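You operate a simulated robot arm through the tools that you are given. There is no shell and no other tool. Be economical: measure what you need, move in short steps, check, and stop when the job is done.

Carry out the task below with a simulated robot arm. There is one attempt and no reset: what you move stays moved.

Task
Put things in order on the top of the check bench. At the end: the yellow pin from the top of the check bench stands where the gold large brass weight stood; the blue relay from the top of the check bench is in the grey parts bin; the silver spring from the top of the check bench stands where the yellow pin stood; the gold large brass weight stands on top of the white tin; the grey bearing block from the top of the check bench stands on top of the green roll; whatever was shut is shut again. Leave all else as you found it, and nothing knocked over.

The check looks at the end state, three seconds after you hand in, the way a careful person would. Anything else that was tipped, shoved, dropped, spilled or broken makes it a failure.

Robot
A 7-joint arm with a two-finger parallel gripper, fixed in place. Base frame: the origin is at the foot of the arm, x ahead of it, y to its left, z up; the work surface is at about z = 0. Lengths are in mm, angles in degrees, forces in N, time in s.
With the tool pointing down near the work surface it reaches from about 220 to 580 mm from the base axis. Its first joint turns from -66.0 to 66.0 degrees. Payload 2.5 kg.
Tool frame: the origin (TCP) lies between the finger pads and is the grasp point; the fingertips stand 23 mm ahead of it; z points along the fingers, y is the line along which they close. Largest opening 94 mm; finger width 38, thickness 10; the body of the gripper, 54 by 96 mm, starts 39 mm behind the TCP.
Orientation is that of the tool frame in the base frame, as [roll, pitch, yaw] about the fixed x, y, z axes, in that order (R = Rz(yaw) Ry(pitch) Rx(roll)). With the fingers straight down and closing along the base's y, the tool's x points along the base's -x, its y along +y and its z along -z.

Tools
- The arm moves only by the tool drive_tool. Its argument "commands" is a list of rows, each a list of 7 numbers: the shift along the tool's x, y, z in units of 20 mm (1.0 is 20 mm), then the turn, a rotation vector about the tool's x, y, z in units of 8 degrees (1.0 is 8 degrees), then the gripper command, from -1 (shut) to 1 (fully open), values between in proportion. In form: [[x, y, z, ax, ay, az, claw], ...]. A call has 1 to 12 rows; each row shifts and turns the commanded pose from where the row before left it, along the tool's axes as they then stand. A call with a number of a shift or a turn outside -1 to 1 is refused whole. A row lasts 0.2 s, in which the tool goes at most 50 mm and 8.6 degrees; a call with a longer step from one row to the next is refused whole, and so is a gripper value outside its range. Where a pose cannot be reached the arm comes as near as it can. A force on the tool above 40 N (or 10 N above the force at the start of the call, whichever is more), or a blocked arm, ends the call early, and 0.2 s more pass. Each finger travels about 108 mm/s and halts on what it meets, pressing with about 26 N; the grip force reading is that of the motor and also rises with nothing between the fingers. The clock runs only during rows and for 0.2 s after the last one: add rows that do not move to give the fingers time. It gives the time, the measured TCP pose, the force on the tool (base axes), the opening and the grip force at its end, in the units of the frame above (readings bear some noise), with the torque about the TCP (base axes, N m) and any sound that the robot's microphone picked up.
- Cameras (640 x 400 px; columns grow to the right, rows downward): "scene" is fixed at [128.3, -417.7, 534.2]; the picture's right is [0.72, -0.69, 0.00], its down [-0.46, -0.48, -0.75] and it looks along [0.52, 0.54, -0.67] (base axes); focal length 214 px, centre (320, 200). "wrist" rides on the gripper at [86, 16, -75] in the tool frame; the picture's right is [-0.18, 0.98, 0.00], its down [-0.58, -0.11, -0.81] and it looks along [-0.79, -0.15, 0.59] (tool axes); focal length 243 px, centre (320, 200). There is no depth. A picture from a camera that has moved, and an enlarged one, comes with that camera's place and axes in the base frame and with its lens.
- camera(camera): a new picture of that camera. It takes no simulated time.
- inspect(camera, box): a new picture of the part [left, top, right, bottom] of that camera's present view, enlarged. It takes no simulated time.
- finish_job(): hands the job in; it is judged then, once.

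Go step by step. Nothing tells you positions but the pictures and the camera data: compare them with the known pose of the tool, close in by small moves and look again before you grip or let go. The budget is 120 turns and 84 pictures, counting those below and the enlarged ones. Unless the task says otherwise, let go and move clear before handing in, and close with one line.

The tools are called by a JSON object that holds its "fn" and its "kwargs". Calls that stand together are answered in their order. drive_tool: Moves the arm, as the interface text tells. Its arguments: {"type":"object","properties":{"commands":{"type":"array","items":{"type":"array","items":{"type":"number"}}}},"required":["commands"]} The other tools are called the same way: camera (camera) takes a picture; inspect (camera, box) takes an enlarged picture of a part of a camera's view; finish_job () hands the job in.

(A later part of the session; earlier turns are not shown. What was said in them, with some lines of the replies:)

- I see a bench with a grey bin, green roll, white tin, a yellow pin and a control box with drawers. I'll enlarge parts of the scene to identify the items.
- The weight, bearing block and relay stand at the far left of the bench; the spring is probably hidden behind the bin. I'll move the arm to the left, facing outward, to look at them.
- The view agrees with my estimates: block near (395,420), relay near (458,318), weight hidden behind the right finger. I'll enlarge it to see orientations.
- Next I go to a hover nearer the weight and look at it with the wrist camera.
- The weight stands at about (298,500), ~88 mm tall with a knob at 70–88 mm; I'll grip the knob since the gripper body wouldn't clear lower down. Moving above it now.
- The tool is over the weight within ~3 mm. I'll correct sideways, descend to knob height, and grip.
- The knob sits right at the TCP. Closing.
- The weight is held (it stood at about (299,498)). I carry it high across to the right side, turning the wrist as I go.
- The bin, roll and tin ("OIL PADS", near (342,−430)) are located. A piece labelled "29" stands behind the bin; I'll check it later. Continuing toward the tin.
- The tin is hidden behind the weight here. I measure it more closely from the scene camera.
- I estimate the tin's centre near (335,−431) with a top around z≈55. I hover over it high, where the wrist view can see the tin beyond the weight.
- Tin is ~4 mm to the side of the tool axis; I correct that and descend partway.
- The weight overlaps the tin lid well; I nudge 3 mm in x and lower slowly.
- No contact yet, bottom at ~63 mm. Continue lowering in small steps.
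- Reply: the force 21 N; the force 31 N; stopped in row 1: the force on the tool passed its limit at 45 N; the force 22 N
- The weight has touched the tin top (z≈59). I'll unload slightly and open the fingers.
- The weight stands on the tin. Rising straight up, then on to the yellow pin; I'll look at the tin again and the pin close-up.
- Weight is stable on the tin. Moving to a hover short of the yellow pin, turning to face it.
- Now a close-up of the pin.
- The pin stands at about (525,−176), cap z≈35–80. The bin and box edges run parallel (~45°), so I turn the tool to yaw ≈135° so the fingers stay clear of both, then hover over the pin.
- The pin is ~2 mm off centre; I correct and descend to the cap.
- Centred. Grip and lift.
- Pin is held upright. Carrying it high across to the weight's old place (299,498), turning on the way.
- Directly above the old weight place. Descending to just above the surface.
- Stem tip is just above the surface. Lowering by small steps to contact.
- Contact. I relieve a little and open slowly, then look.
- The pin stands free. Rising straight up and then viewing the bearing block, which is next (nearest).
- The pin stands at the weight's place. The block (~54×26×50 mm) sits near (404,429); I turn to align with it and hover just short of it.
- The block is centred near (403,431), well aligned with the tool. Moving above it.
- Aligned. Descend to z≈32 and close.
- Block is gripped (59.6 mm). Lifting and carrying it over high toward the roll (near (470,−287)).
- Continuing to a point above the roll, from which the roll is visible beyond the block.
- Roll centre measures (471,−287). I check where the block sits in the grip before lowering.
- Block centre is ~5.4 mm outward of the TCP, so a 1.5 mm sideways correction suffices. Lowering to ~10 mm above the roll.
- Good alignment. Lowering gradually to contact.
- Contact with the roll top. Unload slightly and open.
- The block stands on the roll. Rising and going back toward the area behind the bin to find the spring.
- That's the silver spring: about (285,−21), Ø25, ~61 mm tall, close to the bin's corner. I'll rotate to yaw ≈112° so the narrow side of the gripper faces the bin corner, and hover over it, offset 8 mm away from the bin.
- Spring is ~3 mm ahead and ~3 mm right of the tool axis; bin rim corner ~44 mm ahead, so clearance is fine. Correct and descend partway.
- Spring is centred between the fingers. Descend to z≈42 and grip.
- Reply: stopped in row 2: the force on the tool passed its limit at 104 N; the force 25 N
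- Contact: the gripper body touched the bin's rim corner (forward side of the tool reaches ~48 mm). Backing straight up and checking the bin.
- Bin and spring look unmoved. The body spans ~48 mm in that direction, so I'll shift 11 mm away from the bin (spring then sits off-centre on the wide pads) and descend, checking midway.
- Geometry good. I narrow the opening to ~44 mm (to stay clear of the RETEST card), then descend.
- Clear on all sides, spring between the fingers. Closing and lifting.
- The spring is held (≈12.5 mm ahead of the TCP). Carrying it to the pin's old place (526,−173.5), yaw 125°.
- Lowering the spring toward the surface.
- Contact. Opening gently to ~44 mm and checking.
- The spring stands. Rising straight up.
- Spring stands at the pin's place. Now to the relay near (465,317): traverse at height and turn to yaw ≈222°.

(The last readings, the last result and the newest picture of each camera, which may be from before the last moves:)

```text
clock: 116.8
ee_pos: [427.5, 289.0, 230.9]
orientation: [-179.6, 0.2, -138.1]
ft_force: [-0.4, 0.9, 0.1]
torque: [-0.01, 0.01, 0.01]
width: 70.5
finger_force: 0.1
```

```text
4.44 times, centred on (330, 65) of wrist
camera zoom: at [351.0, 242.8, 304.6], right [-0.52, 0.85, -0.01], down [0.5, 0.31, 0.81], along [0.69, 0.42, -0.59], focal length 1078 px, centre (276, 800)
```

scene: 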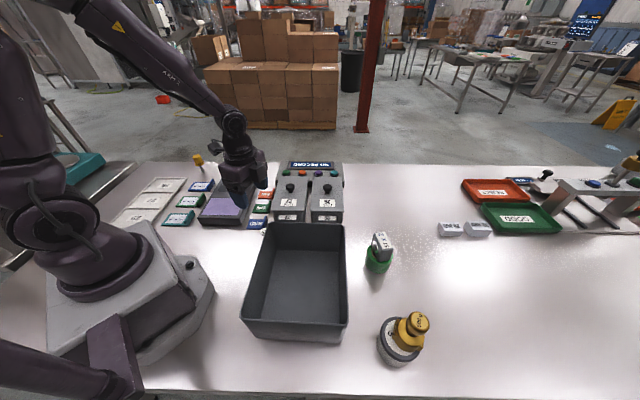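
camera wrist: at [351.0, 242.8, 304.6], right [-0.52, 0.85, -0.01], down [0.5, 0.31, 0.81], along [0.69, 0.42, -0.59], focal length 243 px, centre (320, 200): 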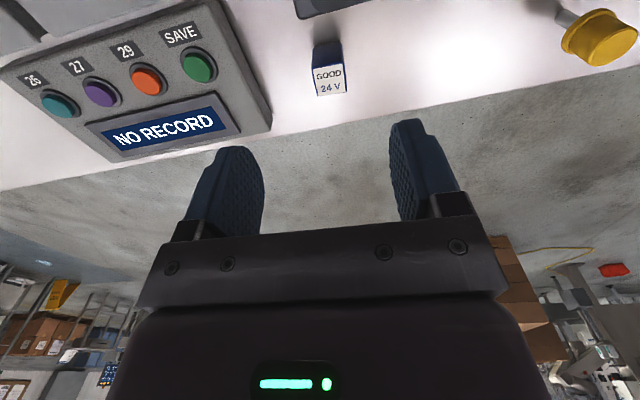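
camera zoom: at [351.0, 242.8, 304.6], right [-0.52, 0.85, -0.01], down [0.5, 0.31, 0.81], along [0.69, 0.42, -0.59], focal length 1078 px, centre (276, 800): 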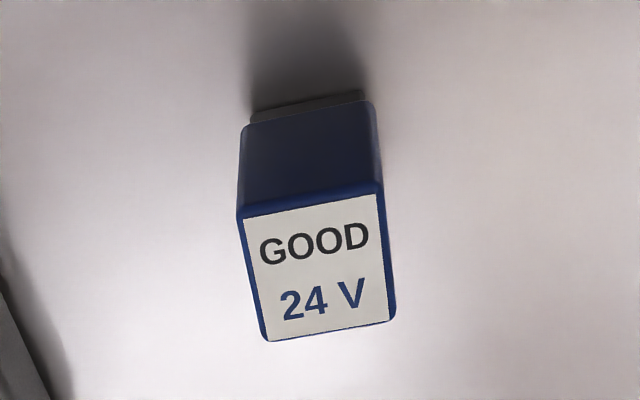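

Relay: ~32×32×54 mm, centred near (457,319), aligned with the tool. Moving above it.

{"fn": "drive_tool", "kwargs": {"commands": [[-0.68, 0.04, 0, 0, 0, 0, 0.5], [-0.68, 0.04, 0, 0, 0, 0, 0.5], [-0.68, 0.04, 0, 0, 0, 0, 0.5], [0, 0, 1, 0, 0, 0, 0.5], [0, 0, 1, 0, 0, 0, 0.5], [0, 0, 1, 0, 0, 0, 0.5], [0, 0, 1, 0, 0, 0, 0.5], [0, 0, 1, 0, 0, 0, 0.5], [0, 0, 1, 0, 0, 0, 0.5], [0, 0, 0, 0, 0, 0, 0.5]]}}

{"fn": "camera", "kwargs": {"camera": "wrist"}}

```text
clock: 119.0
ee_pos: [457.7, 317.2, 109.7]
orientation: [-179.6, 0.2, -138.1]
ft_force: [0.6, -0.3, -0.5]
torque: [0.02, -0.03, 0.01]
width: 70.5
finger_force: 0.0
```

```text
15 pictures are left
camera wrist: at [380.9, 272.2, 183.2], right [-0.52, 0.86, -0.01], down [0.5, 0.31, 0.81], along [0.69, 0.42, -0.59], focal length 243 px, centre (320, 200)
```

wrist: 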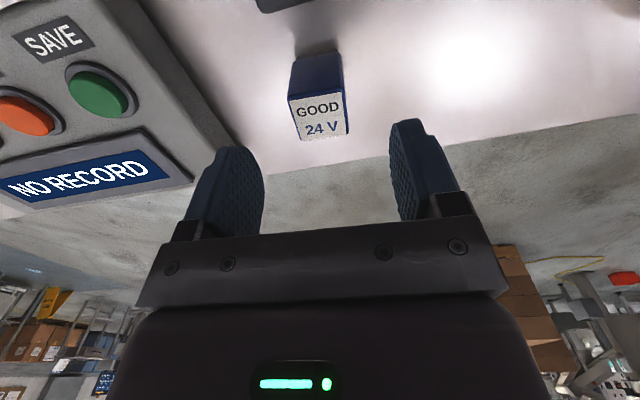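

Centred. Descend, grip.

{"fn": "drive_tool", "kwargs": {"commands": [[0, 0, 1, 0, 0, 0, 0.5], [0, 0, 1, 0, 0, 0, 0.5], [0, 0, 1, 0, 0, 0, 0.5], [0, 0, 0.7, 0, 0, 0, 0.5], [0, 0, 0, 0, 0, 0, 0.5], [0, 0, 0, 0, 0, 0, 0], [0, 0, 0, 0, 0, 0, -1], [0, 0, 0, 0, 0, 0, -1], [0, 0, 0, 0, 0, 0, -1]]}}

{"fn": "camera", "kwargs": {"camera": "wrist"}}

```text
clock: 121.0
ee_pos: [458.0, 316.4, 38.4]
orientation: [-179.6, 0.2, -138.2]
ft_force: [0.0, 0.3, -0.3]
torque: [0.0, 0.02, 0.02]
width: 33.4
finger_force: 25.9
```

```text
14 pictures are left
camera wrist: at [380.2, 270.9, 111.3], right [-0.52, 0.86, -0.01], down [0.5, 0.31, 0.81], along [0.69, 0.42, -0.59], focal length 243 px, centre (320, 200)
```

wrist: 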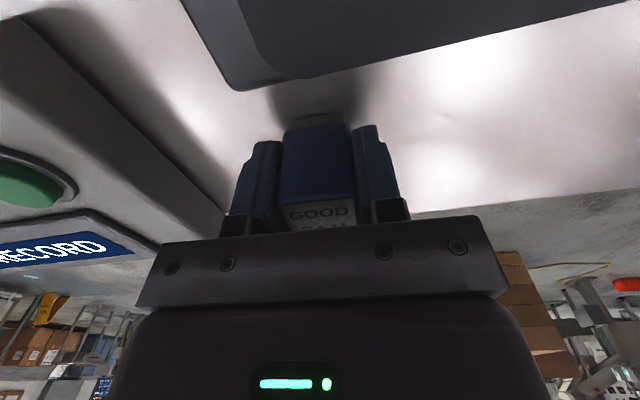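

Relay is gripped. Lift and carry it over to the bin.

{"fn": "drive_tool", "kwargs": {"commands": [[0, 0, -0.5, 0, 0, 0, -1], [0, 0, -1, 0, 0, 0, -1], [0, 0, -1, 0, 0, 0, -1], [0, 0, -1, 0, 0, 0, -1], [0, 0, -1, 0, 0, 0, -1], [0, 0, -1, 0, 0, 0, -1], [0, 0, -1, 0, 0, 0, -1], [0, 0, -1, 0, 0, 0, -1], [0, 0, -1, 0, 0, 0, -1], [0, 0, -1, 0, 0, 0, -1], [0, 0, -1, 0, 0, 0, -1]]}}

{"fn": "drive_tool", "kwargs": {"commands": [[0.9375, -0.558, 0, 0, 0, 0, -1], [0.9375, -0.558, 0, 0, 0, 0, -1], [0.9375, -0.558, 0, 0, 0, 0, -1], [0.9375, -0.558, 0, 0, 0, 0, -1], [0.9375, -0.558, 0, 0, 0, 0, -1], [0.9375, -0.558, 0, 0, 0, 0, -1], [0.9375, -0.558, 0, 0, 0, 0, -1], [0.9375, -0.558, 0, 0, 0, 0, -1], [0.9375, -0.558, 0, 0, 0, 0, -1], [0.9375, -0.558, 0, 0, 0, 0, -1], [0.9375, -0.558, 0, 0, 0, 0, -1], [0.9375, -0.558, 0, 0, 0, 0, -1]]}}

{"fn": "drive_tool", "kwargs": {"commands": [[0.9375, -0.558, 0, 0, 0, 0, -1], [0.9375, -0.558, 0, 0, 0, 0, -1], [0.9375, -0.558, 0, 0, 0, 0, -1], [0.9375, -0.558, 0, 0, 0, 0, -1], [0.9375, -0.558, 0, 0, 0, 0, -1], [0.9375, -0.558, 0, 0, 0, 0, -1], [0.9375, -0.558, 0, 0, 0, 0, -1], [0.9375, -0.558, 0, 0, 0, 0, -1], [0.9375, -0.558, 0, 0, 0, 0, -1], [0.9375, -0.558, 0, 0, 0, 0, -1], [0.9375, -0.558, 0, 0, 0, 0, -1], [0.9375, -0.558, 0, 0, 0, 0, -1]]}}

{"fn": "camera", "kwargs": {"camera": "scene"}}

{"fn": "camera", "kwargs": {"camera": "wrist"}}

```text
clock: 123.3
ee_pos: [455.3, 316.6, 246.2]
orientation: [-179.5, 0.1, -138.2]
ft_force: [0.8, 1.0, -0.7]
torque: [0.01, 0.0, 0.0]
width: 33.6
finger_force: 26.1
```

```text
clock: 126.0
ee_pos: [376.7, 65.6, 245.9]
orientation: [-179.6, 0.2, -138.2]
ft_force: [0.1, 0.2, -1.0]
torque: [0.01, -0.01, 0.03]
width: 33.6
finger_force: 25.6
```

```text
clock: 128.6
ee_pos: [297.0, -184.4, 247.1]
orientation: [-179.6, 0.2, -138.2]
ft_force: [0.6, -0.3, -0.7]
torque: [0.02, 0.02, -0.02]
width: 33.6
finger_force: 26.1
```

```text
13 pictures are left
```

scene: 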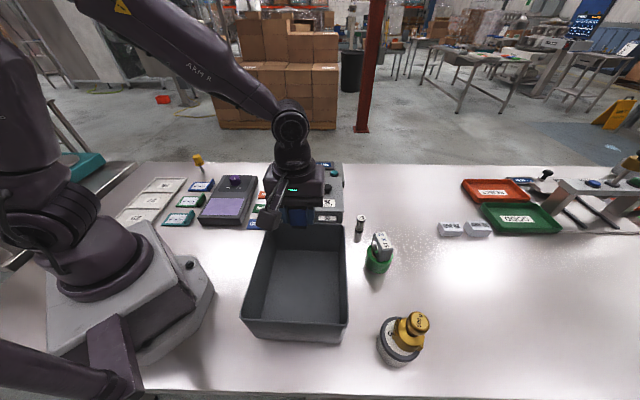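

```text
12 pictures are left
camera wrist: at [221.5, -229.4, 321.5], right [-0.52, 0.86, -0.01], down [0.5, 0.31, 0.81], along [0.69, 0.42, -0.59], focal length 243 px, centre (320, 200)
```

wrist: 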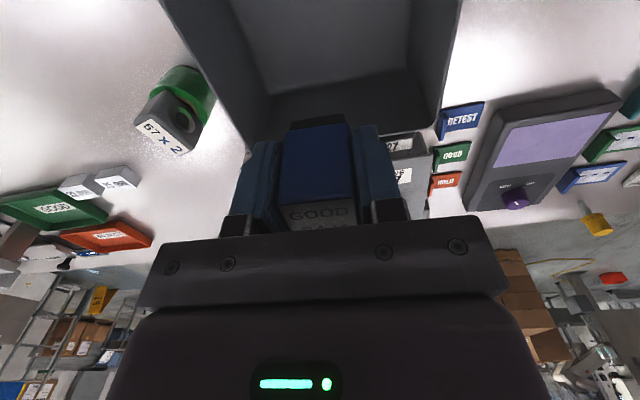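

The bin is well around the tool: ~79 mm ahead, ~100 mm each side, ample behind. Lowering the relay into the bin.

{"fn": "drive_tool", "kwargs": {"commands": [[0, 0, 1, 0, 0, 0, -1], [0, 0, 1, 0, 0, 0, -1], [0, 0, 1, 0, 0, 0, -1], [0, 0, 1, 0, 0, 0, -1], [0, 0, 1, 0, 0, 0, -1], [0, 0, 1, 0, 0, 0, -1], [0, 0, 0.5, 0, 0, 0, -1], [0, 0, 0, 0, 0, 0, -1]]}}

{"fn": "camera", "kwargs": {"camera": "wrist"}}

{"fn": "inspect", "kwargs": {"camera": "scene", "box": [220, 180, 380, 350]}}

```text
clock: 130.3
ee_pos: [298.1, -184.7, 117.6]
orientation: [-179.6, 0.2, -138.1]
ft_force: [0.4, 0.3, -1.1]
torque: [-0.01, 0.0, 0.0]
width: 33.6
finger_force: 26.3
```

```text
11 pictures are left
camera wrist: at [221.4, -230.1, 191.5], right [-0.52, 0.86, -0.01], down [0.5, 0.31, 0.81], along [0.69, 0.42, -0.59], focal length 243 px, centre (320, 200)
```

wrist: 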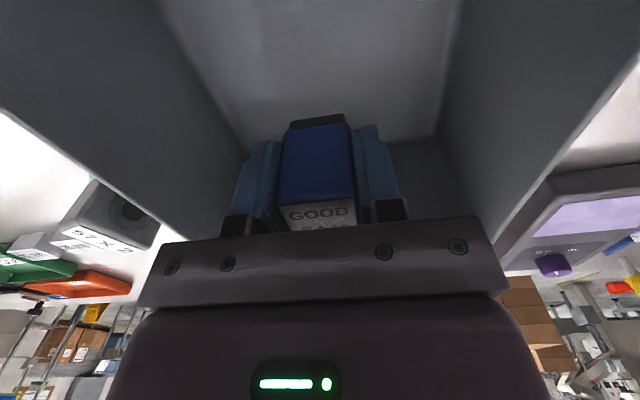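

```text
2.35 times, centred on (300, 265) of scene
camera zoom: at [128.3, -417.7, 534.2], right [0.72, -0.69, 0.0], down [-0.46, -0.48, -0.75], along [0.52, 0.54, -0.67], focal length 505 px, centre (367, 47)
```

zoom: 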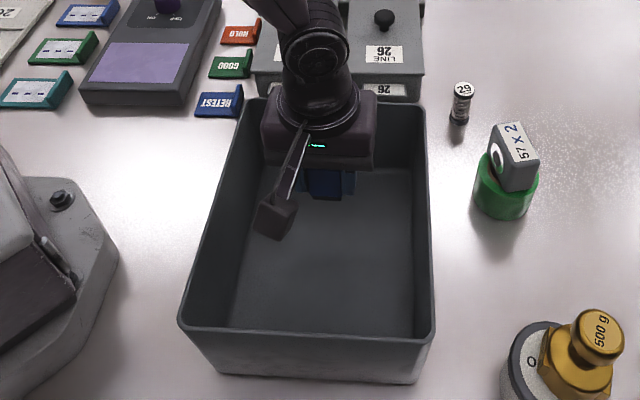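

Looks fine; I shift 20 mm further toward the bin's middle for clearance and continue down.

{"fn": "drive_tool", "kwargs": {"commands": [[1, 0, 0, 0, 0, 0, -1], [0, 0, 1, 0, 0, 0, -1], [0, 0, 1, 0, 0, 0, -1], [0, 0, 0.8, 0, 0, 0, -1], [0, 0, 0.3, 0, 0, 0, -1], [0, 0, 0, 0, 0, 0, -1]]}}

```text
clock: 131.8
ee_pos: [285.0, -197.7, 56.3]
orientation: [-179.6, 0.2, -138.3]
ft_force: [-0.7, -0.5, -0.6]
torque: [-0.05, -0.05, -0.01]
width: 33.5
finger_force: 25.9
```

{"fn": "drive_tool", "kwargs": {"commands": [[0, 0, 0.2, 0, 0, 0, -1], [0, 0, 0.15, 0, 0, 0, -1], [0, 0, 0.1, 0, 0, 0, -1], [0, 0, 0, 0, 0, 0, -1]]}}

```text
clock: 132.8
ee_pos: [284.3, -198.6, 45.7]
orientation: [-179.6, 0.2, -138.2]
ft_force: [0.5, -0.2, -0.5]
torque: [0.01, -0.03, -0.01]
width: 33.5
finger_force: 26.2
```

{"fn": "drive_tool", "kwargs": {"commands": [[0, 0, 0.1, 0, 0, 0, -1], [0, 0, 0.05, 0, 0, 0, -1], [0, 0, 0, 0, 0, 0, -1]]}}

```text
clock: 133.6
ee_pos: [284.7, -197.7, 43.6]
orientation: [-179.6, 0.2, -138.2]
ft_force: [-1.8, 1.9, 6.4]
torque: [0.21, 0.11, -0.02]
width: 33.8
finger_force: 25.6
```

Relay touches the bin floor. Opening, then rising straight up.

{"fn": "drive_tool", "kwargs": {"commands": [[0, 0, 0, 0, 0, 0, -0.1], [0, 0, 0, 0, 0, 0, 0.1], [0, 0, 0, 0, 0, 0, 0.4], [0, 0, 0, 0, 0, 0, 0.4], [0, 0, -0.4, 0, 0, 0, 0.4], [0, 0, -1, 0, 0, 0, 0.4], [0, 0, -1, 0, 0, 0, 0.4], [0, 0, -1, 0, 0, 0, 0.4], [0, 0, -1, 0, 0, 0, 0.4], [0, 0, -1, 0, 0, 0, 0.4], [0, 0, -1, 0, 0, 0, 0.4], [0, 0, -1, 0, 0, 0, 0.4]]}}

{"fn": "drive_tool", "kwargs": {"commands": [[0, 0, -1, 0, 0, 0, 0.4], [0, 0, -1, 0, 0, 0, 0.4], [0, 0, -1, 0, 0, 0, 0.4], [0, 0, -1, 0, 0, 0, 0.4], [-0.9, 0.5, -0.5, 0, 0, 0, 0.4], [-0.9, 0.5, 0, 0, 0, 0, 0.4], [-0.9, 0.5, 0, 0, 0, 0, 0.4], [-0.9, 0.5, 0, 0, 0, 0, 0.4], [-0.9, 0.5, 0, 0, 0, 0, 0.4], [-0.9, 0.5, 0, 0, 0, 0, 0.4], [-0.9, 0.5, 0, 0, 0, 0, 0.4]]}}

{"fn": "camera", "kwargs": {"camera": "scene"}}

{"fn": "inspect", "kwargs": {"camera": "scene", "box": [220, 200, 460, 370]}}

{"fn": "inspect", "kwargs": {"camera": "scene", "box": [120, 140, 280, 240]}}

```text
clock: 136.2
ee_pos: [284.8, -197.2, 191.7]
orientation: [-179.7, 0.3, -138.2]
ft_force: [-0.3, 0.0, 0.6]
torque: [0.01, 0.0, 0.01]
width: 65.9
finger_force: 0.0
```

```text
clock: 138.6
ee_pos: [330.9, -61.9, 282.7]
orientation: [-179.6, 0.2, -138.4]
ft_force: [0.3, -0.2, -0.3]
torque: [0.0, -0.01, -0.01]
width: 65.7
finger_force: 0.0
```

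```text
9 pictures are left
```

scene: 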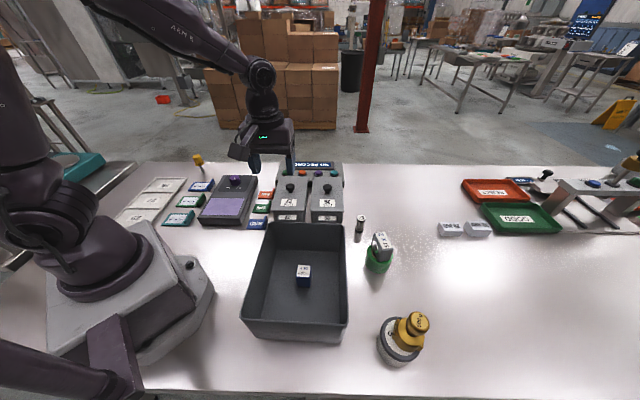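

```text
2.35 times, centred on (340, 285) of scene
camera zoom: at [128.3, -417.7, 534.2], right [0.72, -0.69, 0.0], down [-0.46, -0.48, -0.75], along [0.52, 0.54, -0.67], focal length 505 px, centre (273, 0)
```

zoom: 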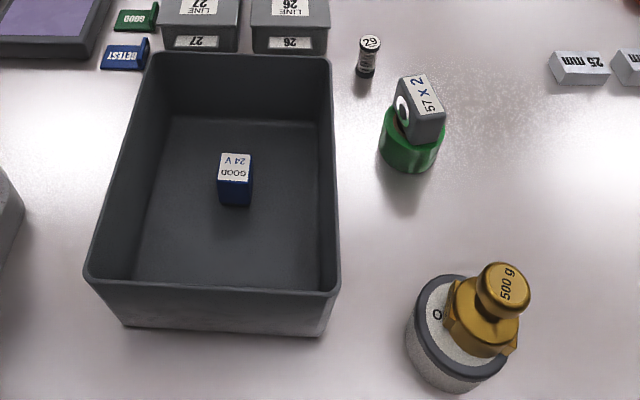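

```text
4.00 times, centred on (200, 190) of scene
camera zoom: at [128.3, -417.7, 534.2], right [0.72, -0.69, 0.0], down [-0.46, -0.48, -0.75], along [0.52, 0.54, -0.67], focal length 858 px, centre (800, 240)
```

zoom: 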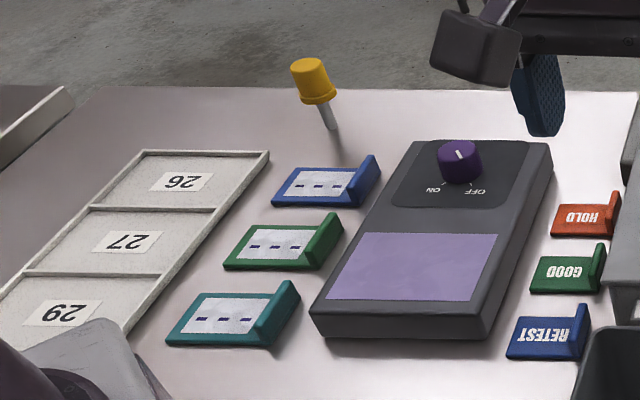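

All five items are in place and upright, the bin and its neighbours look unmoved, nothing was opened, and the arm is clear. Handing in.

{"fn": "finish_job", "kwargs": {}}

```text
The job is handed in.
```

The job is handed in: the pin, relay, spring, weight and bearing block all stand where the task asked. On one descent the gripper pressed on the bin's rim (104 N), but the pictures show the bin did not move.
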